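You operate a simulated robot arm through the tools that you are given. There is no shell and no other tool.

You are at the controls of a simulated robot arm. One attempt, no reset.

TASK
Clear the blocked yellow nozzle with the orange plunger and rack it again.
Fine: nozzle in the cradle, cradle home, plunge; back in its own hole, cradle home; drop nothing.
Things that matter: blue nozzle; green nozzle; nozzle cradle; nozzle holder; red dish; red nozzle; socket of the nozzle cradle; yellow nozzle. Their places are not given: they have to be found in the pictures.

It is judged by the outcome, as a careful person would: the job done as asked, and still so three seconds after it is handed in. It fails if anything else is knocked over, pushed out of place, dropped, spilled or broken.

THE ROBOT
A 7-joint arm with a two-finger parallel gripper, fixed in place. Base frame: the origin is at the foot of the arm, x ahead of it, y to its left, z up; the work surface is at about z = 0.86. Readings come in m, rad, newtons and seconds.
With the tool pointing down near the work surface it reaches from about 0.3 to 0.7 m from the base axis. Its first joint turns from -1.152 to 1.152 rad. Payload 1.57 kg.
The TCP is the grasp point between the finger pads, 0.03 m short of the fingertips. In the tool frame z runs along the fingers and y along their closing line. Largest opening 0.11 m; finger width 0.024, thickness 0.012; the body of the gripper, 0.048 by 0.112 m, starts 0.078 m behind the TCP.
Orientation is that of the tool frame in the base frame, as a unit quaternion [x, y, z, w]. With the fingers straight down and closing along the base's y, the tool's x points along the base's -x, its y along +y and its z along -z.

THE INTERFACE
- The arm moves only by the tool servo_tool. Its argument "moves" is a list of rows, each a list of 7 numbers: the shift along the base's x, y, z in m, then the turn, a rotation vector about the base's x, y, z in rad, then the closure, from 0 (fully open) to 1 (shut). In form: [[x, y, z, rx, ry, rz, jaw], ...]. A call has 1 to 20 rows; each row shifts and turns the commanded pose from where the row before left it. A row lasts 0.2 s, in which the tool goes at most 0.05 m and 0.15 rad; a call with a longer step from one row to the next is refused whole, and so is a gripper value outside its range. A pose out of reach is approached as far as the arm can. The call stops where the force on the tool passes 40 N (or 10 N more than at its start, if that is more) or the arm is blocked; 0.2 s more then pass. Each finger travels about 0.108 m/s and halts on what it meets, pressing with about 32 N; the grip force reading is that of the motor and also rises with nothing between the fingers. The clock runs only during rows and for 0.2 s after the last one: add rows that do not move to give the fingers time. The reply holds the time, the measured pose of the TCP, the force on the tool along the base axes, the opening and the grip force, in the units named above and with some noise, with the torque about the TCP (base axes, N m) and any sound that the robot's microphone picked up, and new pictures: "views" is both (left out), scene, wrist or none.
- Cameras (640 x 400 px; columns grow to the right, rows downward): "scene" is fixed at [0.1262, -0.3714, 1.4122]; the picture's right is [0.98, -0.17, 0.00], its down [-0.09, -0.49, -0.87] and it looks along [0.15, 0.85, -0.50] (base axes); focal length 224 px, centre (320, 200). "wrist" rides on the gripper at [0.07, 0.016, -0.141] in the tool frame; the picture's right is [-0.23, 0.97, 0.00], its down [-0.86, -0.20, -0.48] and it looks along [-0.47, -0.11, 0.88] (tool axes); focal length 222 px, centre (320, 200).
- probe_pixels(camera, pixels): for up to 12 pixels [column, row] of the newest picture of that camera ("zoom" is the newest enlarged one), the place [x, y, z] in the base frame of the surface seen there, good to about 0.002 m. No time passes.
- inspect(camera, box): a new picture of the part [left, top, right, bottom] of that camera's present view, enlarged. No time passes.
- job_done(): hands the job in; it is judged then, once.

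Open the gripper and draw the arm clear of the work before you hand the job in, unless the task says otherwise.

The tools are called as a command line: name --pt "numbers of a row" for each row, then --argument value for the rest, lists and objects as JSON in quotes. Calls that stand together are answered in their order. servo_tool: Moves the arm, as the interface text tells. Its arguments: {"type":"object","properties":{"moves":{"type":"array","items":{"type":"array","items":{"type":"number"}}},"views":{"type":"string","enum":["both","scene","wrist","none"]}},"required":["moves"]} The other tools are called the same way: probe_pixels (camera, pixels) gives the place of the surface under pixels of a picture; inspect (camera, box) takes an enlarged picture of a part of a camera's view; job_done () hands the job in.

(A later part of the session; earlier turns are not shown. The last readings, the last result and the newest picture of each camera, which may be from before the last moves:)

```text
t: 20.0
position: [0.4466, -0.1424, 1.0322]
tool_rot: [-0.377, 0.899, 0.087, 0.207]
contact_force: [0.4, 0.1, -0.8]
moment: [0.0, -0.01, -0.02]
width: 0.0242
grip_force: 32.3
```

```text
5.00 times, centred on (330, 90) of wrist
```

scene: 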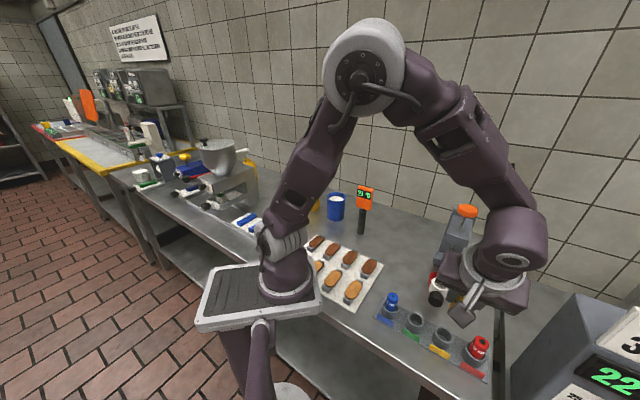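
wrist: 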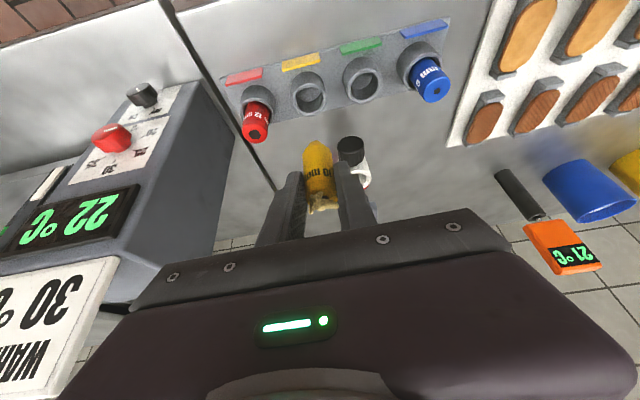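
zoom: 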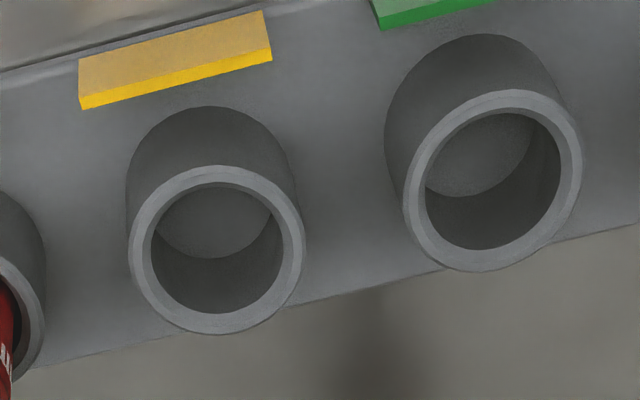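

probe_pixels --camera "zoom" --pixels '[[139, 245], [295, 250], [213, 174], [220, 324], [159, 195], [277, 305], [160, 305], [275, 195]]'

probe_pixels --camera "wrist" --pixels '[[318, 170], [306, 175], [331, 172], [318, 145], [318, 155], [320, 190], [340, 203], [356, 170], [318, 185], [350, 150]]'

```text
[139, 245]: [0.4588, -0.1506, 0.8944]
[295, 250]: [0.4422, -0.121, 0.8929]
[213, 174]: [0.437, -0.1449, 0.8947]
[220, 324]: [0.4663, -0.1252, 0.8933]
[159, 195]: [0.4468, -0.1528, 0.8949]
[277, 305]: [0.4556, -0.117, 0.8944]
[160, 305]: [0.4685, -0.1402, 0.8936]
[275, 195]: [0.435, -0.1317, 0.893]
```

```text
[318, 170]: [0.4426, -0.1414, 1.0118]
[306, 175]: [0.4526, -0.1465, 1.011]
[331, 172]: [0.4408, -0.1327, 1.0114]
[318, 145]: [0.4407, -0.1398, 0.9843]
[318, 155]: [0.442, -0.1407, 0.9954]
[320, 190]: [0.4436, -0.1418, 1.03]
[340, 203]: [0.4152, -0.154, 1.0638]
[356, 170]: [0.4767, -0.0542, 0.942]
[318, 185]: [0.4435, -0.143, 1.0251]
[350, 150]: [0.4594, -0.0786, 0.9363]
```

Yellow hole centre is (0.4513,-0.1354). The nozzle axis sits ~(0.0064,0.0064) from the TCP. Now I look for the socket rim in both views.

inspect --camera "scene" --box '[410, 255, 480, 315]'

inspect --camera "wrist" --box '[325, 120, 405, 210]'

```text
6.67 times, centred on (445, 285) of scene
```

zoom: 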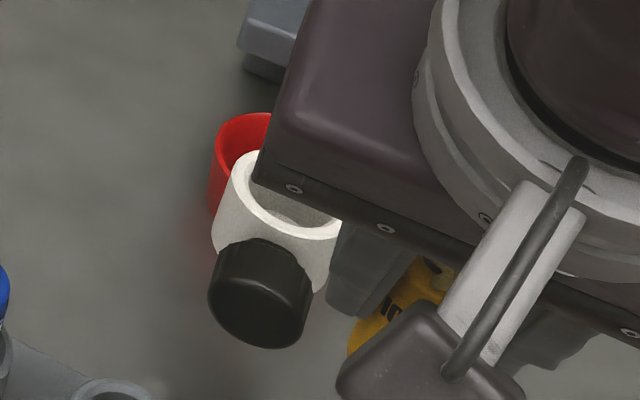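

```text
4.44 times, centred on (365, 165) of wrist
```

zoom: 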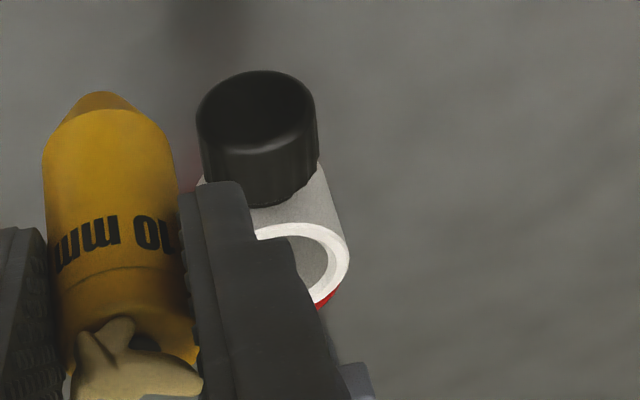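

probe_pixels --camera "zoom" --pixels '[[268, 232], [300, 230], [325, 242], [343, 265], [320, 298], [335, 283]]'

servo_tool --pt "-0.02 -0.02 0.03 0 0 0 0.85" --pt "-0.02 -0.025 0.02 0 0 0 0.85" --pt "0 0 0 0 0 0 0.85" --views "both"

```text
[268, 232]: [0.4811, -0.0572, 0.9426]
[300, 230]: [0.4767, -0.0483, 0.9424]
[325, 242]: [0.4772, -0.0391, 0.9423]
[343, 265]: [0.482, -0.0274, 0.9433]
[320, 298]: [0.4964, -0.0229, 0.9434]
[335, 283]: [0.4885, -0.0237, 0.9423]
```

```text
t: 20.8
position: [0.4058, -0.1866, 1.0795]
tool_rot: [-0.376, 0.899, 0.086, 0.206]
contact_force: [-1.1, 0.0, -0.2]
moment: [-0.02, -0.03, 0.01]
width: 0.024
grip_force: 32.2
```

scene: 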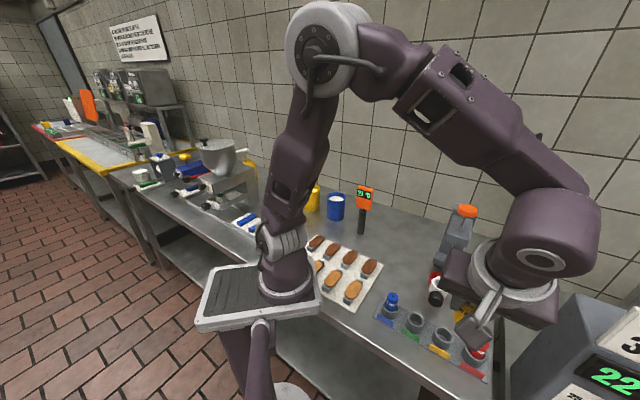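
wrist: 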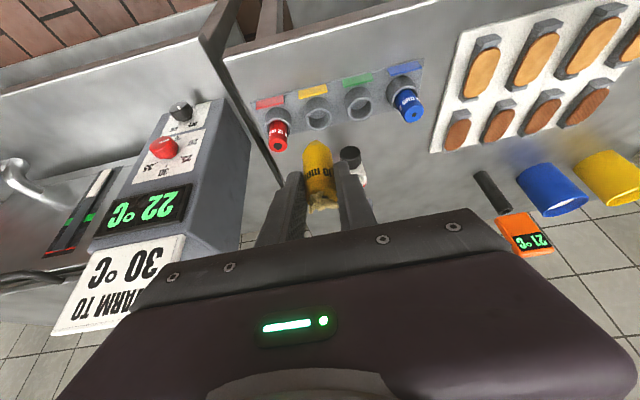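

Rim fit gives the socket centre ≈(0.494,-0.0415). I carry the nozzle over to directly above the socket, with its tip still ~2 cm above the ring.

servo_tool --pt "0.0164 0.0278 -0.005 0 0 0 0.85" --pt "0.0164 0.0278 -0.008 0 0 0 0.85" --pt "0.0164 0.0278 -0.01 0 0 0 0.85" --pt "0.0163 0.0278 -0.012 0 0 0 0.85" --pt "0.0163 0.0277 -0.0145 0 0 0 0.85" --pt "0 0 0 0 0 0 0.85" --views "both"

inspect --camera "wrist" --box '[265, 110, 375, 220]'

inspect --camera "scene" --box '[400, 240, 480, 310]'

```text
t: 22.2
position: [0.4869, -0.049, 1.031]
tool_rot: [-0.377, 0.899, 0.087, 0.206]
contact_force: [-1.0, 0.0, 0.7]
moment: [-0.03, -0.01, -0.01]
width: 0.0241
grip_force: 31.9
```

scene: 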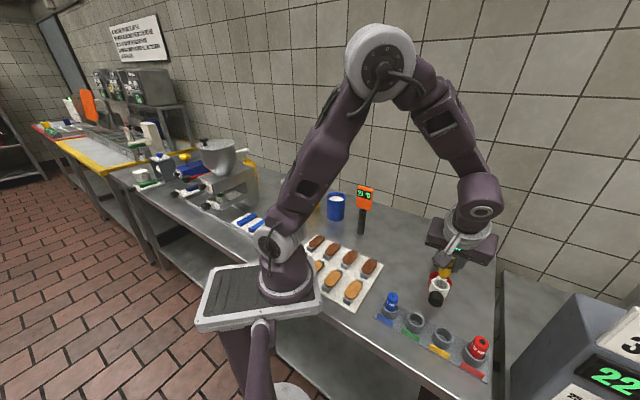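
wrist: 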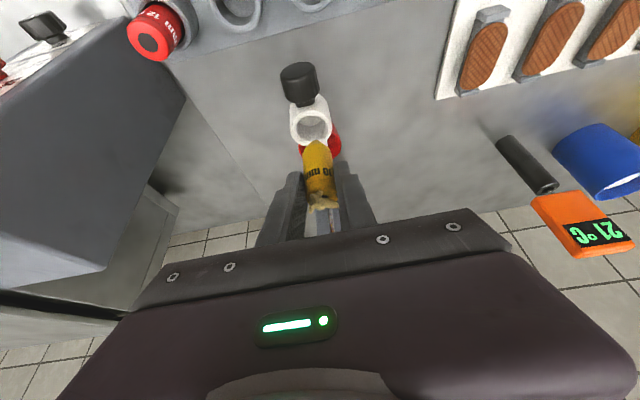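

```text
3.64 times, centred on (320, 165) of wrist
```

zoom: 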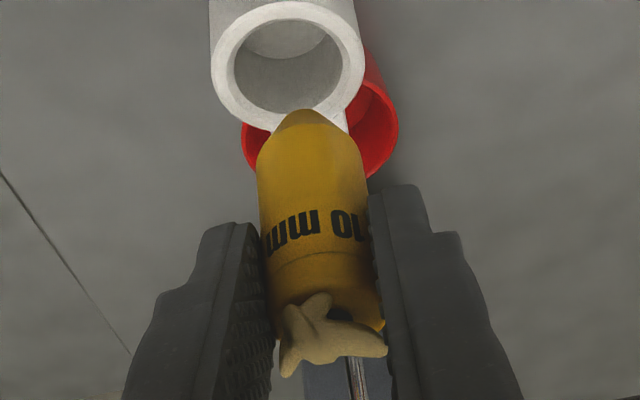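

```text
5.71 times, centred on (440, 275) of scene
```

zoom: 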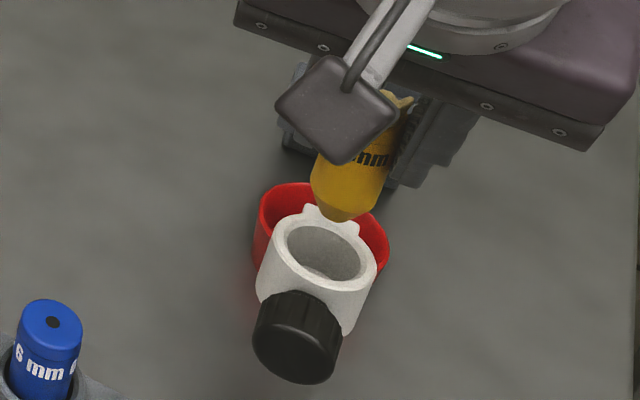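

In the scene view the nozzle tip (340,215 zoom) lies just above the ring centre (323,250) once dropped vertically. I measure the rim once more here to refine the centre.

probe_pixels --camera "zoom" --pixels '[[272, 245], [370, 265], [312, 287], [335, 219], [283, 272], [360, 236], [345, 289], [295, 222], [340, 217], [330, 200], [365, 205], [345, 180]]'

```text
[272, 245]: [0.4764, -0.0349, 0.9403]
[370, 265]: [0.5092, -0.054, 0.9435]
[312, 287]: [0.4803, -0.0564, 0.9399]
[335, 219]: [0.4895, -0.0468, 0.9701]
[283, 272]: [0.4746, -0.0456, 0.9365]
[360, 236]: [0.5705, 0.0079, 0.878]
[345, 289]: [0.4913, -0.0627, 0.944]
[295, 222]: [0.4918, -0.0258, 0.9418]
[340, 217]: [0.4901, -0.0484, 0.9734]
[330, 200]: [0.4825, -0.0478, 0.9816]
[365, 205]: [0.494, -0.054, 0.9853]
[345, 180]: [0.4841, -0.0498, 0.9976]
```

Nozzle axis ≈(0.4931,-0.042) vs socket ≈(0.4937,-0.043): within about 1 mm. I lower in small steps into the socket.

servo_tool --pt "0.0003 -0.0003 -0.01 0 0 0 0.85" --pt "0 0 -0.008 0 0 0 0.85" --pt "0 0 -0.006 0 0 0 0.85" --pt "0 0 -0.005 0 0 0 0.85" --pt "0 0 -0.005 0 0 0 0.85" --views "both"

inspect --camera "wrist" --box '[265, 110, 375, 220]'

inspect --camera "scene" --box '[400, 240, 480, 310]'

```text
t: 23.4
position: [0.4859, -0.049, 0.997]
tool_rot: [-0.376, 0.899, 0.087, 0.205]
contact_force: [0.1, 0.5, -0.8]
moment: [-0.01, 0.0, -0.04]
width: 0.024
grip_force: 32.0
```

scene: 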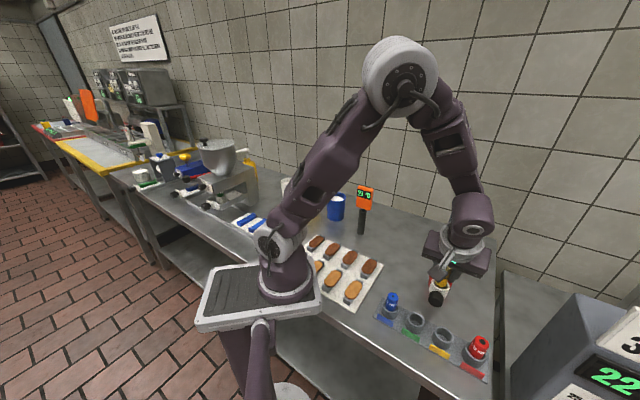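
wrist: 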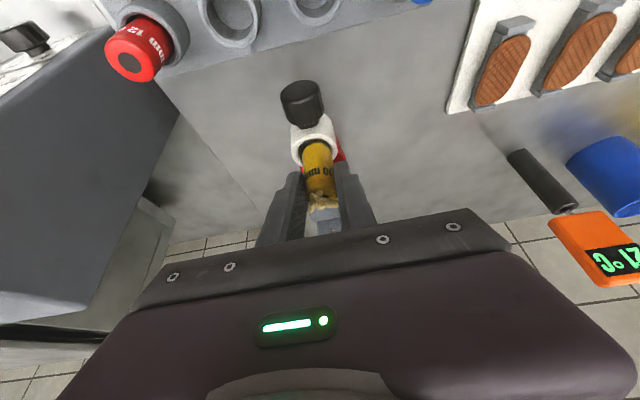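

```text
3.64 times, centred on (320, 165) of wrist
```

zoom: 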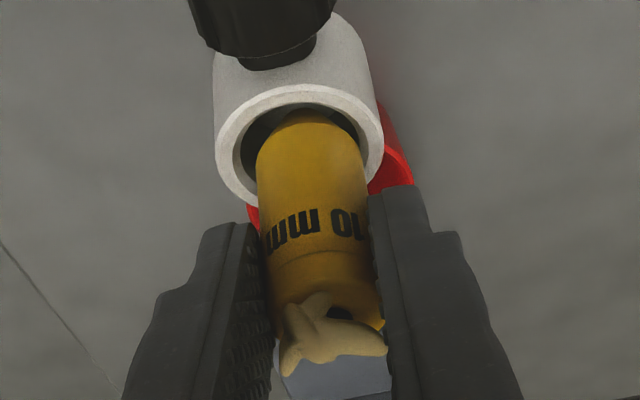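

```text
5.71 times, centred on (440, 275) of scene
```

zoom: 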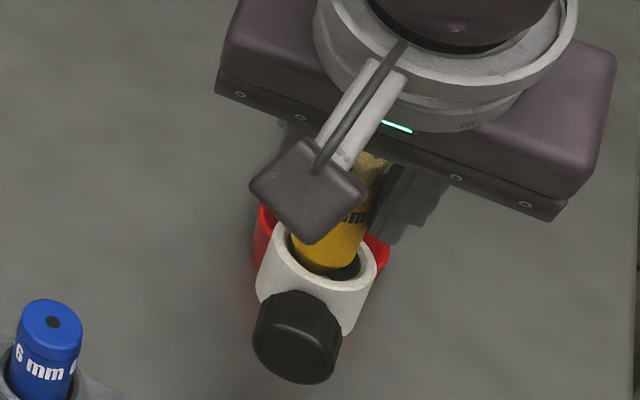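

The tip is in the socket without contact; the nozzle sits slightly toward the back-left of the bore, so I shift ~1.4 mm toward -y and keep lowering.

servo_tool --pt "0 -0.0014 0 0 0 0 0.85" --pt "0 0 -0.004 0 0 0 0.85" --pt "0 0 -0.004 0 0 0 0.85" --pt "0 0 -0.003 0 0 0 0.85" --views "both"

inspect --camera "wrist" --box '[265, 110, 375, 220]'

inspect --camera "scene" --box '[400, 240, 480, 310]'

```text
t: 24.4
position: [0.4859, -0.0503, 0.9879]
tool_rot: [-0.377, 0.899, 0.087, 0.205]
contact_force: [-0.1, -0.1, -0.2]
moment: [-0.01, 0.02, -0.01]
width: 0.0242
grip_force: 31.9
```

scene: 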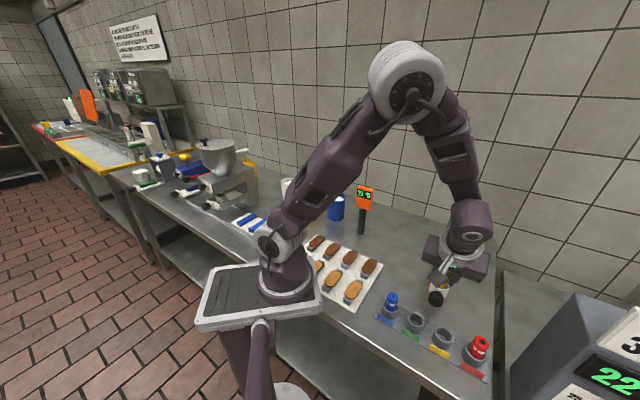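
wrist: 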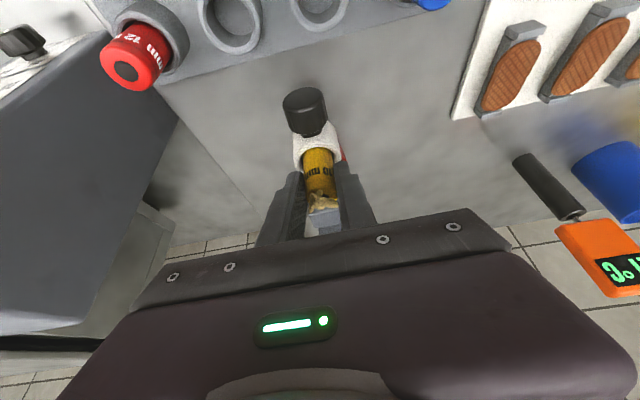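

```text
3.64 times, centred on (320, 165) of wrist
```

zoom: 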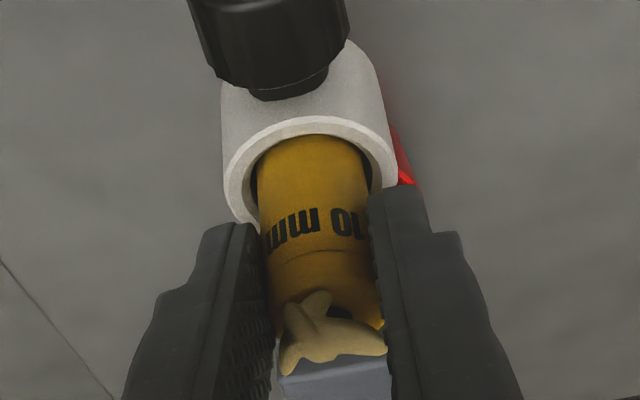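

```text
5.71 times, centred on (440, 275) of scene
```

zoom: 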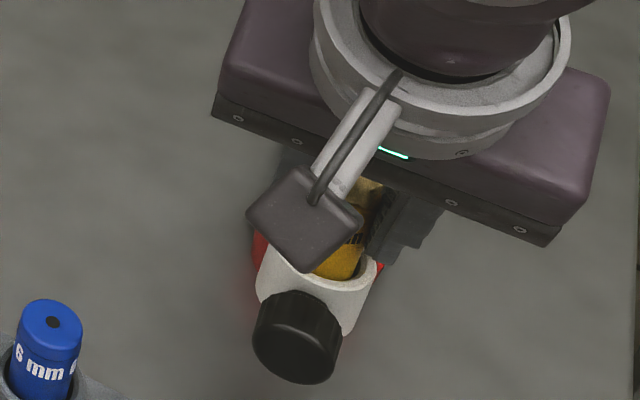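

The nozzle is centred in the bore with no contact force. I go on in 2 mm steps until it seats or the fingertips near the rim (TCP ≈0.978).

servo_tool --pt "0 0 -0.002 0 0 0 0.85" --pt "0 0 -0.002 0 0 0 0.85" --pt "0 0 -0.002 0 0 0 0.85" --pt "0 0 -0.002 0 0 0 0.85" --pt "0 0 0 0 0 0 0.85" --views "wrist"

inspect --camera "wrist" --box '[265, 110, 375, 220]'

```text
t: 25.6
position: [0.486, -0.0513, 0.9805]
tool_rot: [-0.376, 0.899, 0.084, 0.207]
contact_force: [-0.3, -0.3, 12.6]
moment: [0.02, -0.12, -0.06]
width: 0.0239
grip_force: 32.4
```

wrist: 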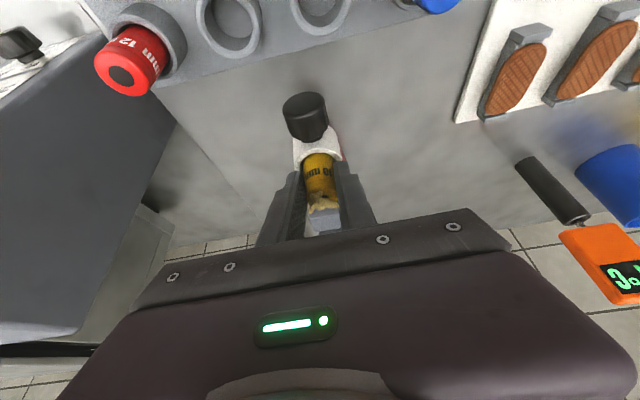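

```text
3.64 times, centred on (320, 165) of wrist
```

zoom: 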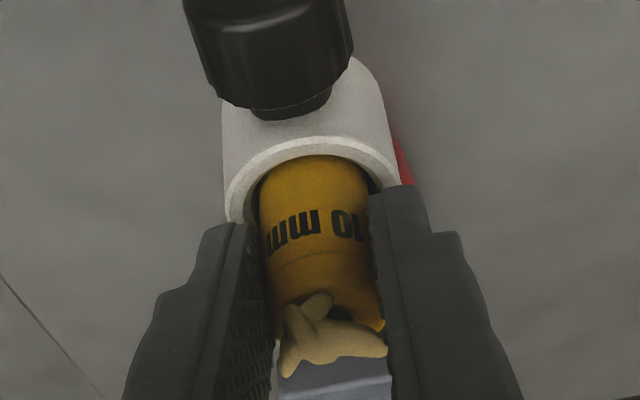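

12.6 N upward: the nozzle is seated in the socket (bottom ≈0.916). I ease off 1 mm and open the fingers.

servo_tool --pt "0 0 0.001 0 0 0 0.85" --pt "0 0 0 0 0 0 0.76" --pt "0 0 0 0 0 0 0.68" --pt "0 0 0 0 0 0 0.55" --pt "0 0 0 0 0 0 0.5" --views "wrist"

inspect --camera "wrist" --box '[265, 110, 375, 220]'

```text
t: 26.8
position: [0.4868, -0.0504, 0.9808]
tool_rot: [-0.375, 0.9, 0.085, 0.206]
contact_force: [0.4, 0.3, -0.6]
moment: [0.01, -0.01, -0.01]
width: 0.0551
grip_force: 0.1
```

wrist: 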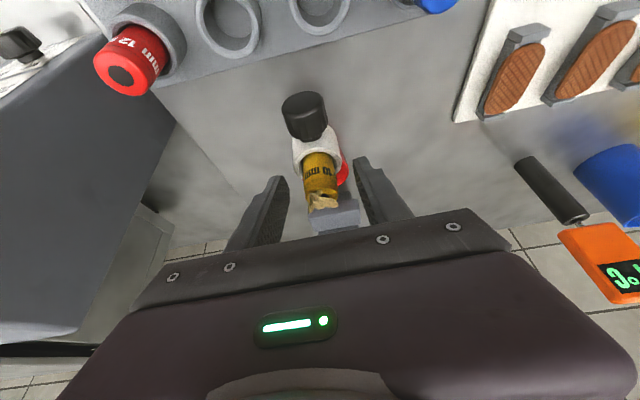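

```text
3.64 times, centred on (320, 165) of wrist
```

zoom: 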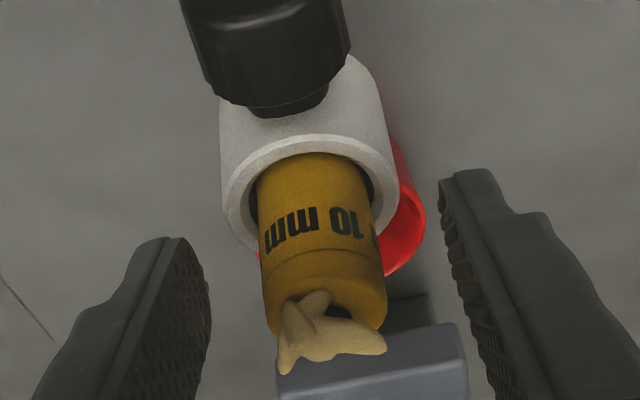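

The nozzle stands upright in the socket. I move the open fingers straight out along the handle direction, then down to straddle the handle again.

servo_tool --pt "0 0 0.004 0 0 0 0.45" --pt "-0.0105 -0.011 0 0 0 0 0.45" --pt "-0.0106 -0.0109 0 0 0 0 0.45" --pt "0 0 -0.012 0 0 0 0.45" --pt "0 0 -0.012 0 0 0 0.45" --pt "0 0 -0.012 0 0 0 0.45" --pt "0 0 -0.011 0 0 0 0.45" --pt "0 0 0 0 0 0 0.45" --views "both"

inspect --camera "wrist" --box '[240, 110, 400, 250]'

```text
t: 28.6
position: [0.4663, -0.0722, 0.9375]
tool_rot: [-0.376, 0.899, 0.086, 0.206]
contact_force: [-0.2, -0.5, 0.4]
moment: [0.0, -0.02, -0.02]
width: 0.0606
grip_force: 0.0
```

scene: 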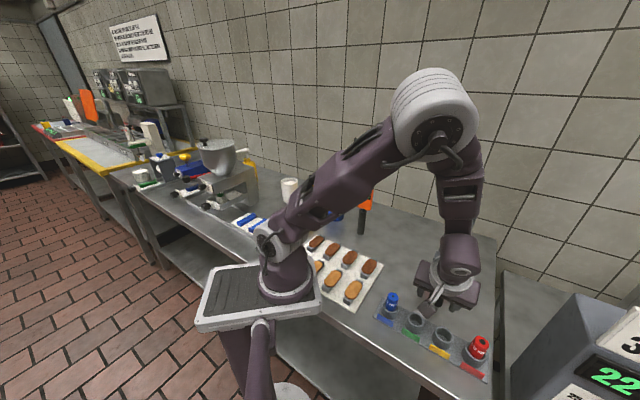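
wrist: 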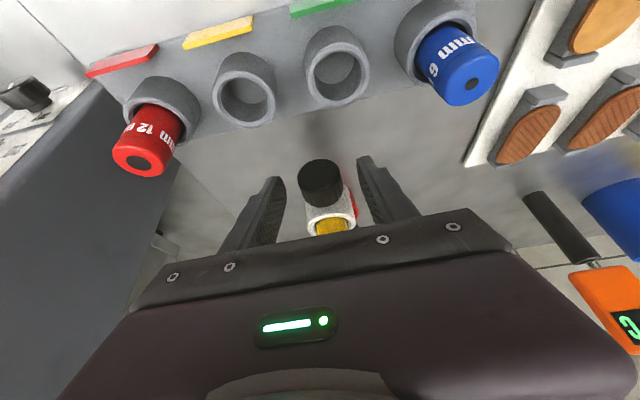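

```text
2.86 times, centred on (320, 180) of wrist
```

zoom: 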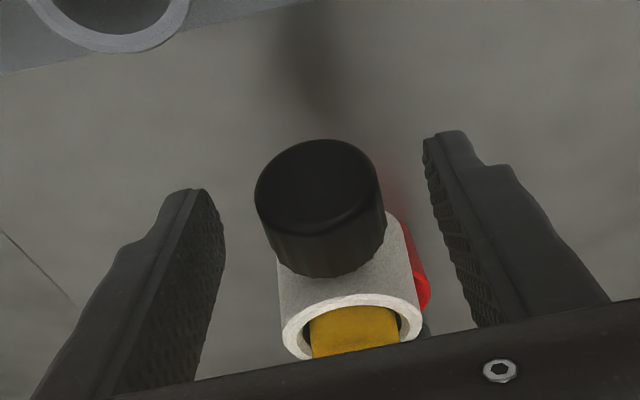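

The handle is centred between the fingers (225/425, handle 322). I close on it, then push the cradle back along (+0.707,+0.707), slowly at first.

servo_tool --pt "0 0 0 0 0 0 0.65" --pt "0 0 0 0 0 0 0.72" --pt "0 0 0 0 0 0 0.8" --pt "0 0 0 0 0 0 0.8" --pt "0.0035 0.0035 0 0 0 0 0.8" --pt "0.0035 0.0035 0 0 0 0 0.8" --pt "0.0035 0.0035 0 0 0 0 0.8" --pt "0.0035 0.0035 0 0 0 0 0.8" --views "wrist"

```text
t: 30.4
position: [0.48, -0.0583, 0.9371]
tool_rot: [-0.376, 0.899, 0.085, 0.205]
contact_force: [-8.9, 7.4, -2.1]
moment: [0.1, 0.08, -0.54]
width: 0.0313
grip_force: 40.2
```

wrist: 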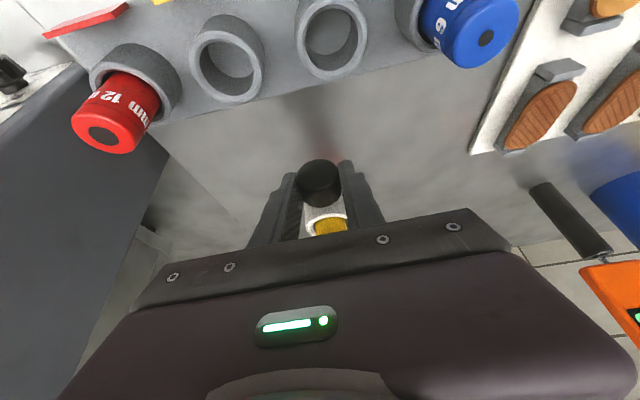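

It follows, with small side load. I trim 1 mm sideways and continue to push.

servo_tool --pt "0.0028 0.0042 0 0 0 0 0.8" --pt "0.0035 0.0035 0 0 0 0 0.8" --pt "0.0035 0.0035 0 0 0 0 0.8" --pt "0.0035 0.0035 0 0 0 0 0.8" --pt "0.0035 0.0035 0 0 0 0 0.8" --views "wrist"

```text
t: 31.6
position: [0.4976, -0.0397, 0.9371]
tool_rot: [-0.376, 0.899, 0.085, 0.207]
contact_force: [5.7, -6.8, -16.7]
moment: [-0.17, 0.01, -0.59]
width: 0.0311
grip_force: 39.4
```

wrist: 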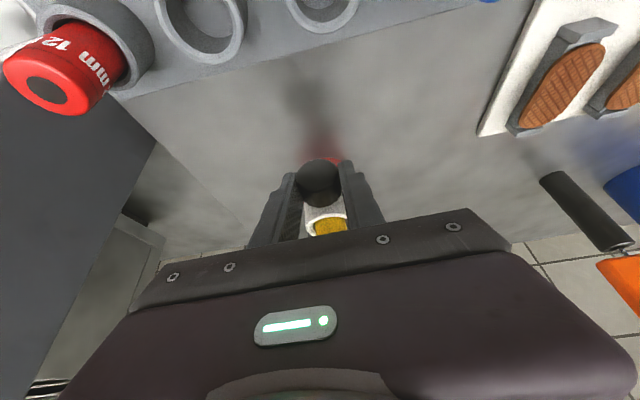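

About 20 mm to go; forces stay low. I continue gently.

servo_tool --pt "0.0035 0.0035 -0.0005 0 0 0 0.8" --pt "0.0035 0.0035 -0.0005 0 0 0 0.8" --pt "0.0025 0.0025 0 0 0 0 0.8" --views "both"

```text
t: 32.4
position: [0.5075, -0.0303, 0.9378]
tool_rot: [-0.376, 0.899, 0.085, 0.207]
contact_force: [5.9, -6.4, 15.6]
moment: [-0.22, 0.1, -0.66]
width: 0.0309
grip_force: 39.4
```

scene: 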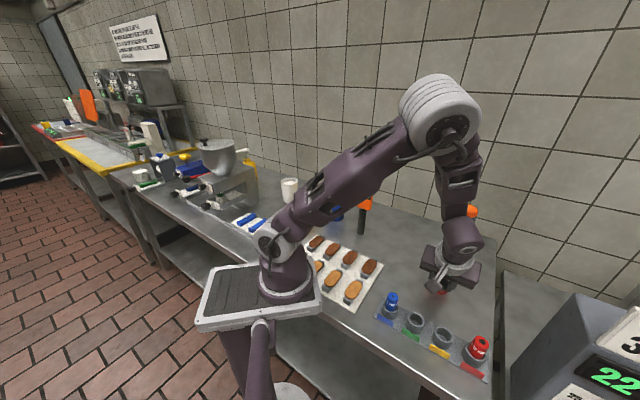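
wrist: 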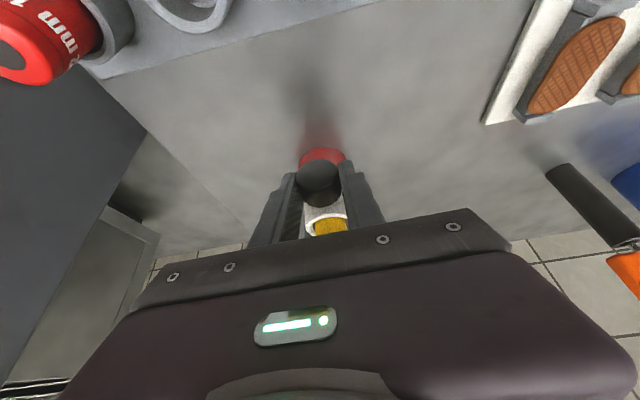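

About 7 mm left to the original home position. I push on in 2 mm steps until it stops.

servo_tool --pt "0.0017 0.0017 0 0 0 0 0.8" --pt "0.0017 0.0017 0 0 0 0 0.8" --pt "0.0017 0.0017 0 0 0 0 0.8" --pt "0 0 0 0 0 0 0.8" --views "none"

```text
t: 33.4
position: [0.5129, -0.0252, 0.9373]
tool_rot: [-0.376, 0.899, 0.084, 0.207]
contact_force: [8.1, -5.6, 32.9]
moment: [-0.18, -0.15, -0.54]
width: 0.0312
grip_force: 39.8
```

At the old home position; axial force is nil, vertical 33 N from a slight height mismatch. I relieve the height by 1 mm and push 2 mm more to feel for the stop.

servo_tool --pt "0 0 0.001 0 0 0 0.8" --pt "0.001 0.001 0 0 0 0 0.8" --pt "0.001 0.001 0 0 0 0 0.8" --pt "0 0 0 0 0 0 0.8" --views "both"

```text
t: 34.4
position: [0.5127, -0.0236, 0.9379]
tool_rot: [-0.375, 0.9, 0.086, 0.205]
contact_force: [16.9, -13.8, 2.4]
moment: [-0.44, 0.06, -0.58]
width: 0.0313
grip_force: 39.7
```

scene: 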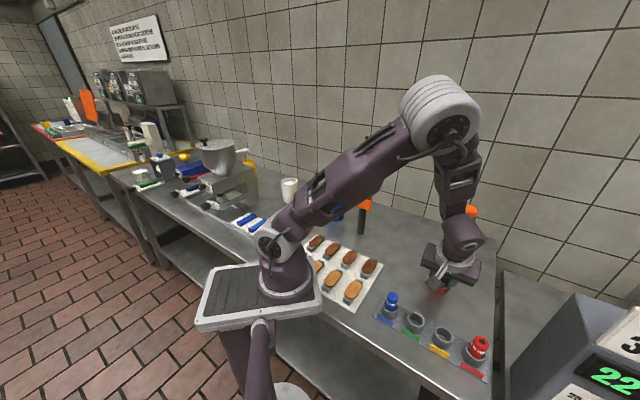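
wrist: 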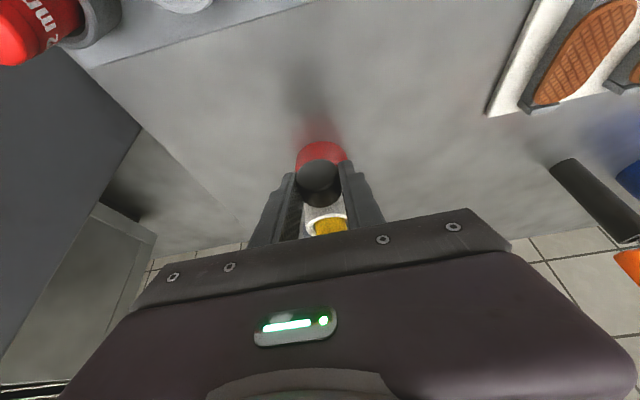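

Now I release and back off to verify the ring position against the rod.

servo_tool --pt "0 0 0 0 0 0 0.7" --pt "0 0 0 0 0 0 0.45" --pt "0 0 0 0 0 0 0.45" --pt "-0.009 -0.009 0.027 0 0 0 0.45" --pt "-0.009 -0.009 0.027 0 0 0 0.45" --pt "-0.012 -0.012 0.03 0 0 0 0.45" --pt "-0.02 -0.03 0.03 0 0 0 0.45" --pt "-0.02 -0.03 0.03 0 0 0 0.45" --views "both"

inspect --camera "wrist" --box '[270, 100, 400, 230]'

inspect --camera "scene" --box '[410, 195, 490, 295]'

```text
t: 36.2
position: [0.4423, -0.113, 1.0808]
tool_rot: [-0.377, 0.899, 0.086, 0.206]
contact_force: [0.4, -0.7, -0.7]
moment: [0.02, -0.04, 0.02]
width: 0.0606
grip_force: 0.1
```

scene: 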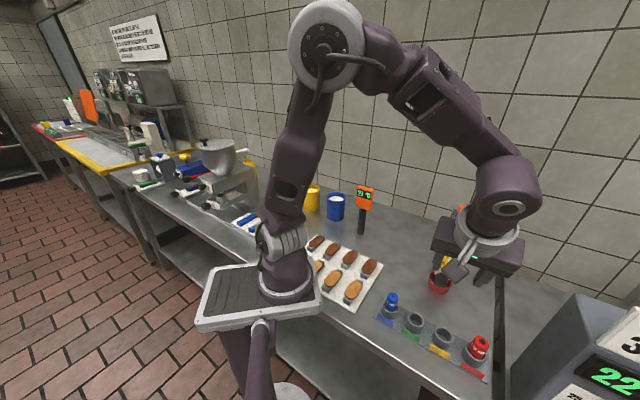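
wrist: 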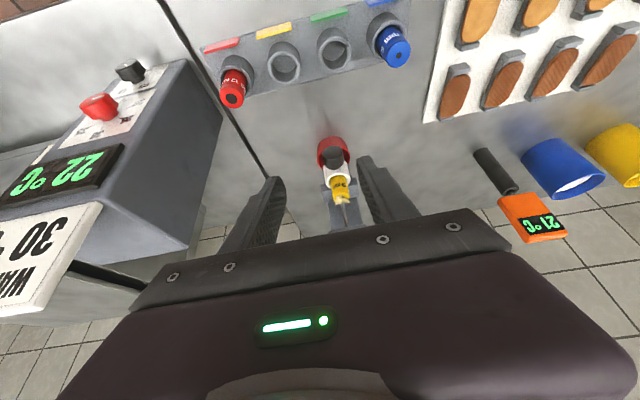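

```text
3.08 times, centred on (335, 165) of wrist
```

zoom: 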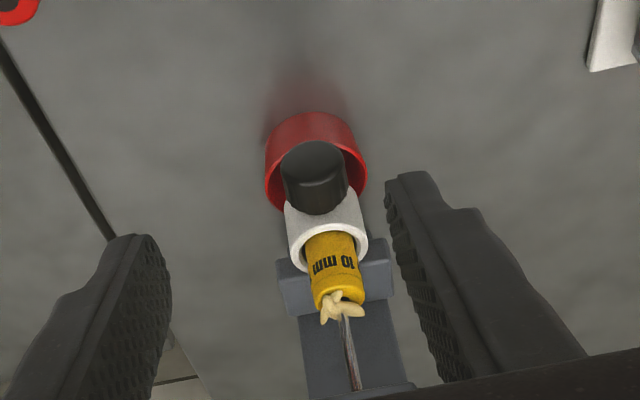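

```text
4.00 times, centred on (450, 245) of scene
```

zoom: 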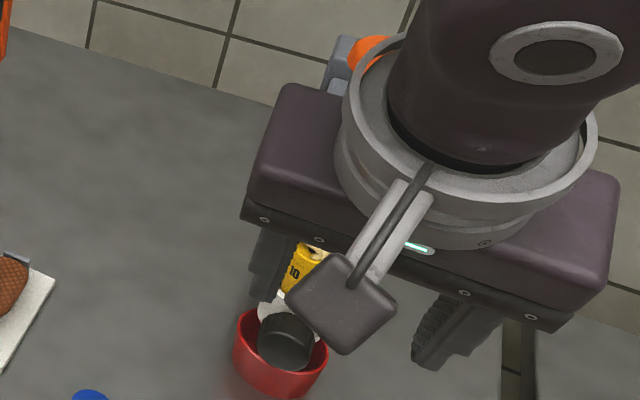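

The nozzle stands in the cradle right below the rod. I zoom in and compare ring, nozzle and rod positions.

inspect --camera "wrist" --box '[310, 160, 370, 210]'

```text
8.00 times, centred on (340, 185) of wrist
```

zoom: 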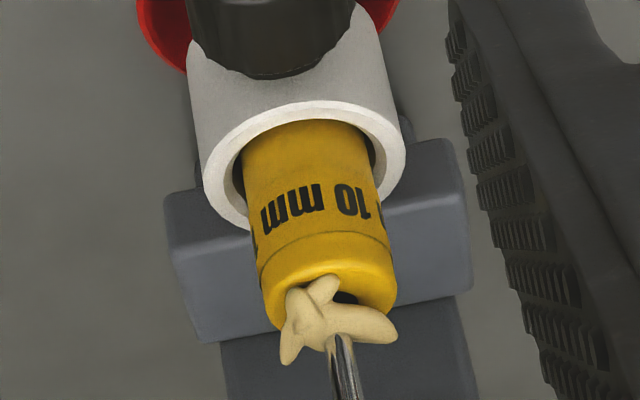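

probe_pixels --camera "zoom" --pixels '[[215, 185], [400, 160], [310, 108], [245, 135], [375, 122], [340, 345], [345, 380], [310, 180], [300, 310], [320, 290], [355, 320], [375, 280]]'

```text
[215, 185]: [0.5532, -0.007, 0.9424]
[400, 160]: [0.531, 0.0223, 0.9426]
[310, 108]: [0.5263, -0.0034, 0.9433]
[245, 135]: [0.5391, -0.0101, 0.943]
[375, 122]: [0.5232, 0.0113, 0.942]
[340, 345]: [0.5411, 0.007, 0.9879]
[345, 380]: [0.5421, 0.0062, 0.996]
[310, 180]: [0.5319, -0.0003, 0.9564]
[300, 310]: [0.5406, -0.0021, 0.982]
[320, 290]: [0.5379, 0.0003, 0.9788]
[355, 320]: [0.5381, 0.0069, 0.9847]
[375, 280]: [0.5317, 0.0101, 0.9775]
```

Ring centre fits (0.5415,0.007), the same as at the start, so the cradle is home; rod tip (z≈0.986) is just over the plug. Now I straighten the gripper, shut it, and go above the orange knob.

servo_tool --pt "0 0 0.04 -0.106 0.106 0 0.7" --pt "0 0 0.04 -0.106 0.106 0 1.0" --pt "0 0 0.04 -0.106 0.106 0 1.0" --pt "0.0247 0.03 0.005 0 0 0 1.0" --pt "0.0247 0.03 0 0 0 0 1.0" --pt "0.0247 0.03 0 0 0 0 1.0" --pt "0.0246 0.03 0 0 0 0 1.0" --pt "0 0 0 0 0 0 1.0" --views "both"

inspect --camera "scene" --box '[410, 160, 510, 260]'

```text
t: 38.0
position: [0.5433, 0.0061, 1.2055]
tool_rot: [-0.386, 0.922, 0.002, -0.001]
contact_force: [-0.1, 0.2, -0.4]
moment: [-0.01, -0.02, 0.02]
width: 0.0
grip_force: 21.7
```

scene: 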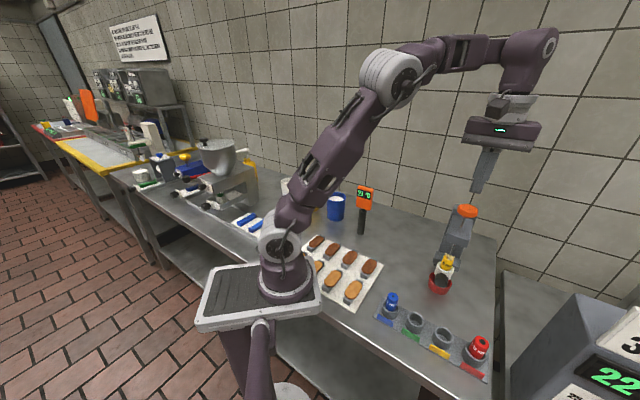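
wrist: 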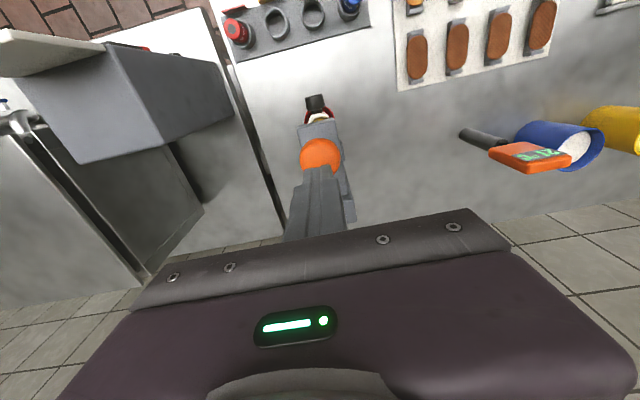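

```text
4.00 times, centred on (460, 210) of scene
```

zoom: 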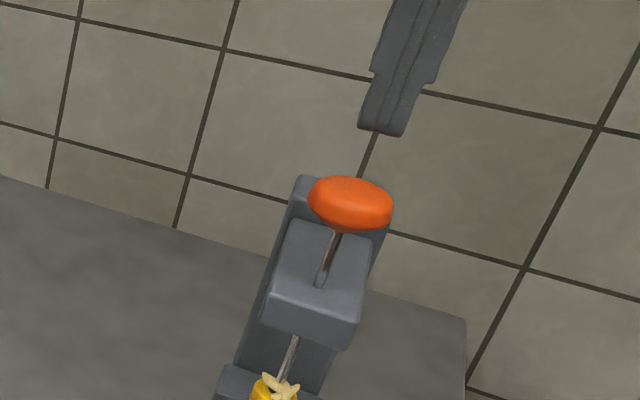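

The closed fingers are above the knob (350,200 in zoom). I measure the knob's centre before pressing.

probe_pixels --camera "zoom" --pixels '[[350, 185], [315, 195], [390, 208], [350, 205], [350, 225], [330, 182], [385, 192]]'

probe_pixels --camera "wrist" --pixels '[[305, 155], [336, 155], [320, 142], [320, 160]]'

```text
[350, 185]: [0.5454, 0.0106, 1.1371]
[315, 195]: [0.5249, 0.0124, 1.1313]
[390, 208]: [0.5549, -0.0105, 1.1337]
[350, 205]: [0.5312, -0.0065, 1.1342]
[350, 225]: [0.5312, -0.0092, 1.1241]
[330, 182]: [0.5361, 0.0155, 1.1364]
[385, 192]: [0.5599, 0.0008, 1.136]
```

```text
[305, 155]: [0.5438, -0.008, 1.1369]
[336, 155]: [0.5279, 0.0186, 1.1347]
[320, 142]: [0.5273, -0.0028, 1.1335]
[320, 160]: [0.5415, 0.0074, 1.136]
```

Knob centre ≈(0.541,0.006), top z≈1.137, so contact comes at TCP z≈1.167. I lower to just above it, then press in small steps.

servo_tool --pt "-0.002 0.0005 -0.015 0 0 0 1.0" --pt "0 0 -0.015 0 0 0 1.0" --pt "0 0 -0.005 0 0 0 1.0" --pt "0 0 -0.004 0 0 0 1.0" --pt "0 0 -0.003 0 0 0 1.0" --pt "0 0 -0.003 0 0 0 1.0" --views "scene"

inspect --camera "scene" --box '[410, 190, 490, 290]'

```text
t: 39.4
position: [0.5397, 0.007, 1.1618]
tool_rot: [-0.386, 0.923, 0.001, -0.002]
contact_force: [0.8, -0.6, 0.8]
moment: [-0.04, 0.0, 0.0]
width: 0.0
grip_force: 21.3
```

scene: 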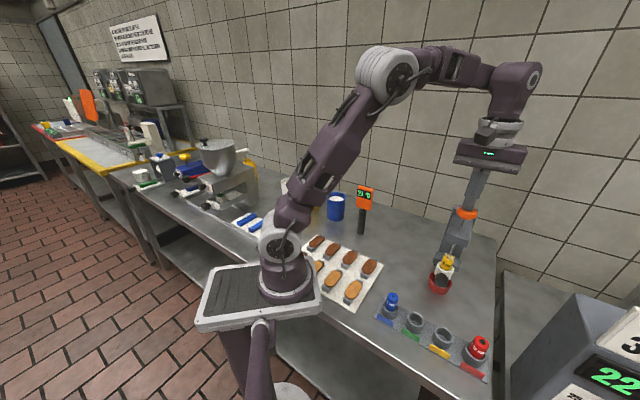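

```text
4.00 times, centred on (450, 240) of scene
```

zoom: 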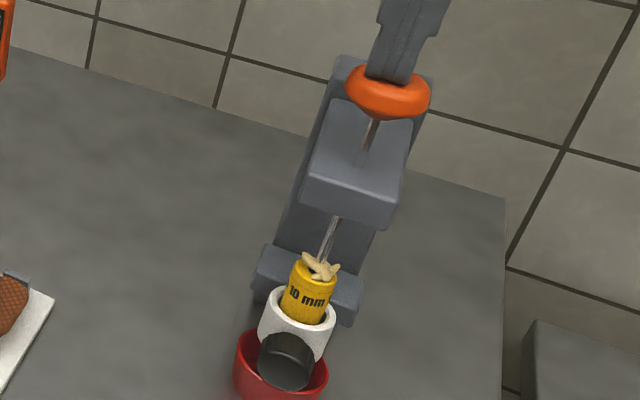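

Contact at the knob with little resistance. I keep pressing in 5 mm steps, watching the force.

servo_tool --pt "0 0 -0.004 0 0 0 1.0" --pt "0 0 -0.004 0 0 0 1.0" --pt "0 0 -0.004 0 0 0 1.0" --views "scene"

inspect --camera "scene" --box '[410, 190, 490, 290]'

```text
t: 40.2
position: [0.5395, 0.0073, 1.1502]
tool_rot: [-0.385, 0.923, 0.001, 0.0]
contact_force: [-1.9, -1.6, 2.3]
moment: [-0.04, 0.06, -0.04]
width: 0.0002
grip_force: 21.8
```

scene: 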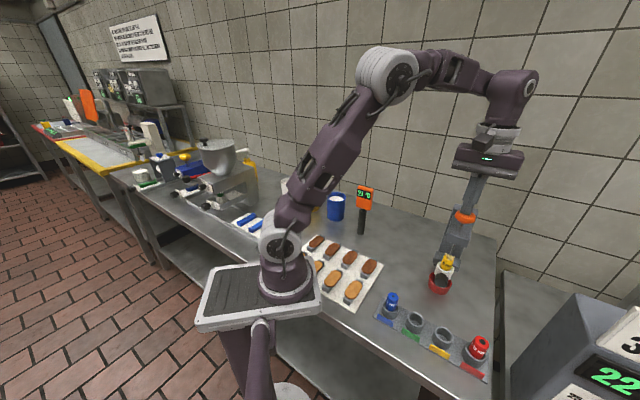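

```text
4.00 times, centred on (450, 240) of scene
```

zoom: 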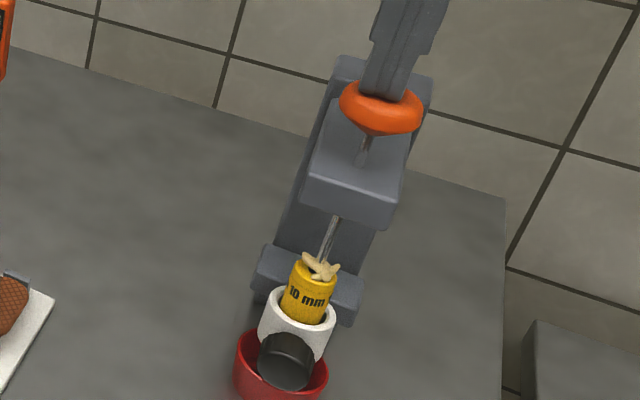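

The knob goes down easily (2 N) and the rod enters the nozzle. I continue to the bottom of the stroke.

servo_tool --pt "0 0 -0.005 0 0 0 1.0" --pt "0 0 -0.005 0 0 0 1.0" --pt "0 0 -0.004 0 0 0 1.0" --views "scene"

inspect --camera "scene" --box '[410, 190, 490, 290]'

```text
t: 41.0
position: [0.5408, 0.0071, 1.1368]
tool_rot: [-0.386, 0.923, 0.002, 0.001]
contact_force: [-0.8, 3.1, 4.5]
moment: [0.06, 0.0, 0.01]
width: 0.0
grip_force: 20.9
```

scene: 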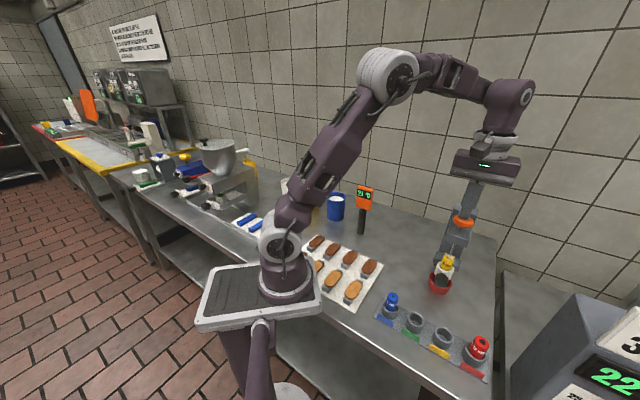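

```text
4.00 times, centred on (450, 240) of scene
```

zoom: 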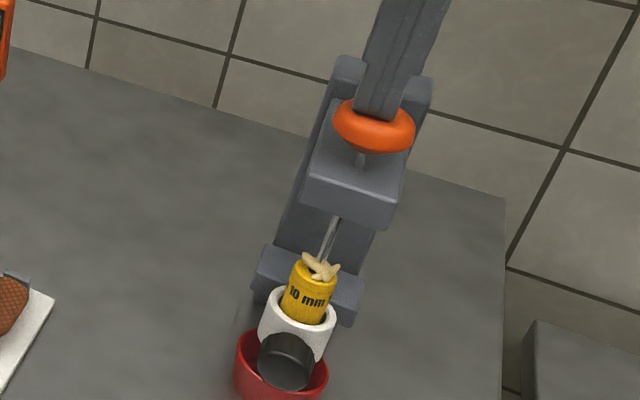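

servo_tool --pt "0 0 -0.004 0 0 0 1.0" --pt "0 0 -0.004 0 0 0 1.0" --pt "0 0 -0.003 0 0 0 1.0" --pt "0 0 -0.003 0 0 0 1.0" --views "scene"

inspect --camera "scene" --box '[410, 190, 490, 290]'

```text
t: 42.1
position: [0.5398, 0.0074, 1.1264]
tool_rot: [-0.386, 0.923, -0.001, 0.003]
contact_force: [-6.6, -0.4, 16.7]
moment: [-0.02, 0.18, -0.02]
width: 0.0
grip_force: 21.4
stopped in row 4: the force on the tool passed its limit at 42 N (the readings are from after the stop); the commanded pose is now the measured one
```

scene: 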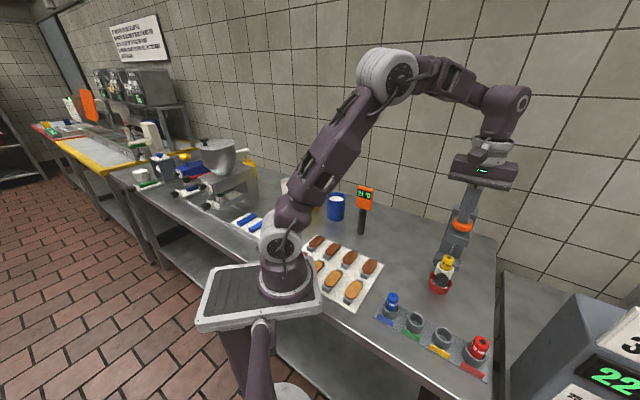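

```text
4.00 times, centred on (450, 240) of scene
```

zoom: 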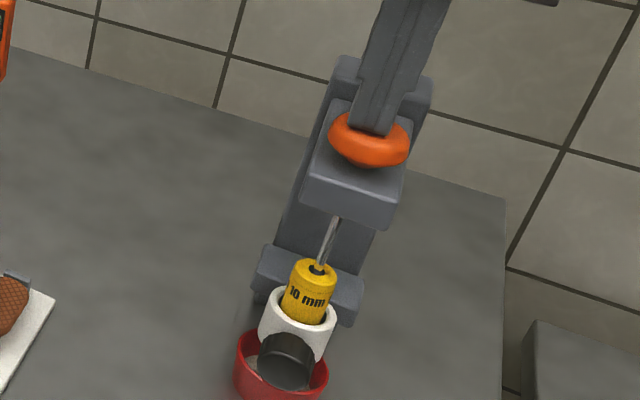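

Bottom reached (42 N): the debris is gone from the nozzle and something pale lies in the dish at (255,362). I lift slowly to see if the plunger springs back.

servo_tool --pt "0 0 0.008 0 0 0 1.0" --pt "0 0 0.01 0 0 0 1.0" --pt "0 0 0.012 0 0 0 1.0" --pt "0 0 0.012 0 0 0 1.0" --pt "0 0 0.015 0 0 0 1.0" --pt "0 0 0.02 0 0 0 1.0" --pt "0 0 0.01 0 0 0 1.0" --views "scene"

inspect --camera "scene" --box '[410, 190, 490, 290]'

```text
t: 43.7
position: [0.5393, 0.0064, 1.2104]
tool_rot: [-0.386, 0.923, 0.0, 0.002]
contact_force: [-0.3, -0.3, 0.7]
moment: [0.03, 0.01, -0.01]
width: 0.0001
grip_force: 21.5
```

scene: 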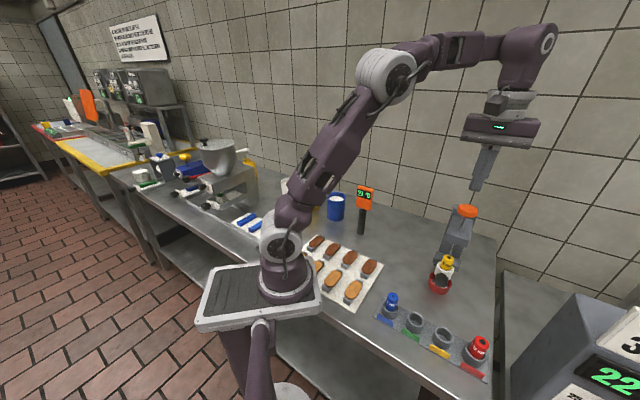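

```text
4.00 times, centred on (450, 240) of scene
```

zoom: 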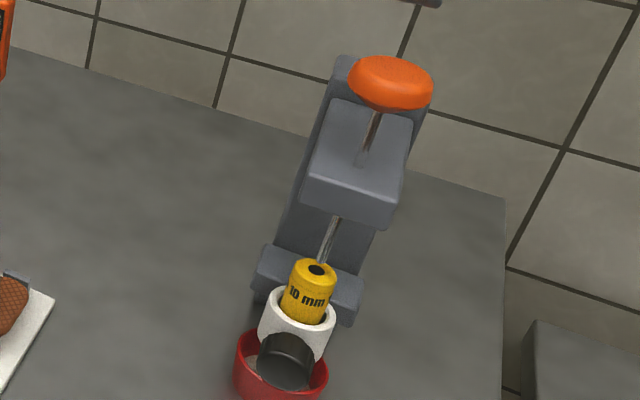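

The plunger has sprung back and the nozzle bore is clear. Now back to the handle: out to the front, tilt again, open, and to the spot above the handle.

servo_tool --pt "-0.0247 -0.03 0 0 0 0 1.0" --pt "-0.0247 -0.03 0 0 0 0 1.0" --pt "-0.0247 -0.03 0 0 0 0 0.8" --pt "-0.0246 -0.03 0 0 0 0 0.6" --pt "0 0 -0.04 0.106 -0.106 0 0.45" --pt "0 0 -0.04 0.106 -0.106 0 0.45" --pt "0 0 -0.04 0.106 -0.106 0 0.45" --pt "0.0175 0.026 -0.022 0 0 0 0.45" --pt "0.0175 0.026 -0.022 0 0 0 0.45" --pt "0 0 0 0 0 0 0.45" --views "both"

inspect --camera "wrist" --box '[270, 100, 390, 220]'

```text
t: 45.9
position: [0.4787, -0.0616, 1.0459]
tool_rot: [-0.375, 0.899, 0.085, 0.208]
contact_force: [-0.3, 0.6, -0.3]
moment: [0.02, -0.01, 0.0]
width: 0.0603
grip_force: 0.0
```

scene: 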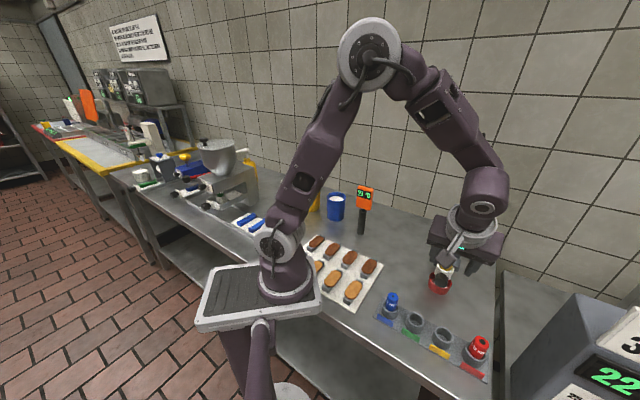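
wrist: 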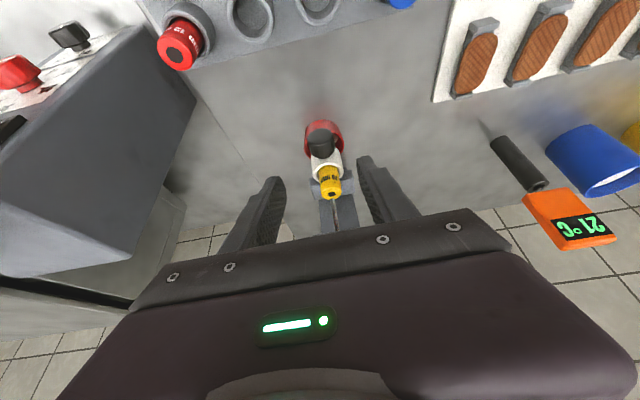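

```text
3.33 times, centred on (330, 160) of wrist
```

zoom: 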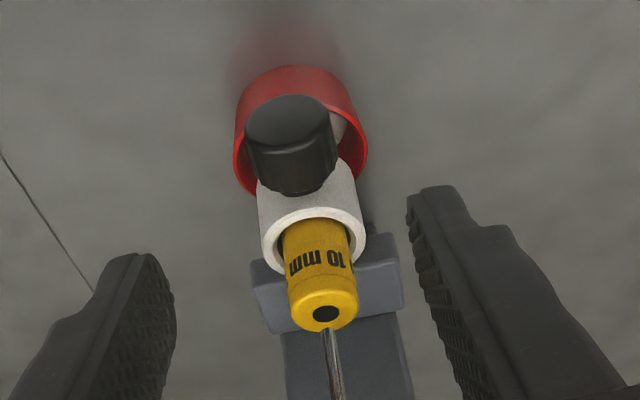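

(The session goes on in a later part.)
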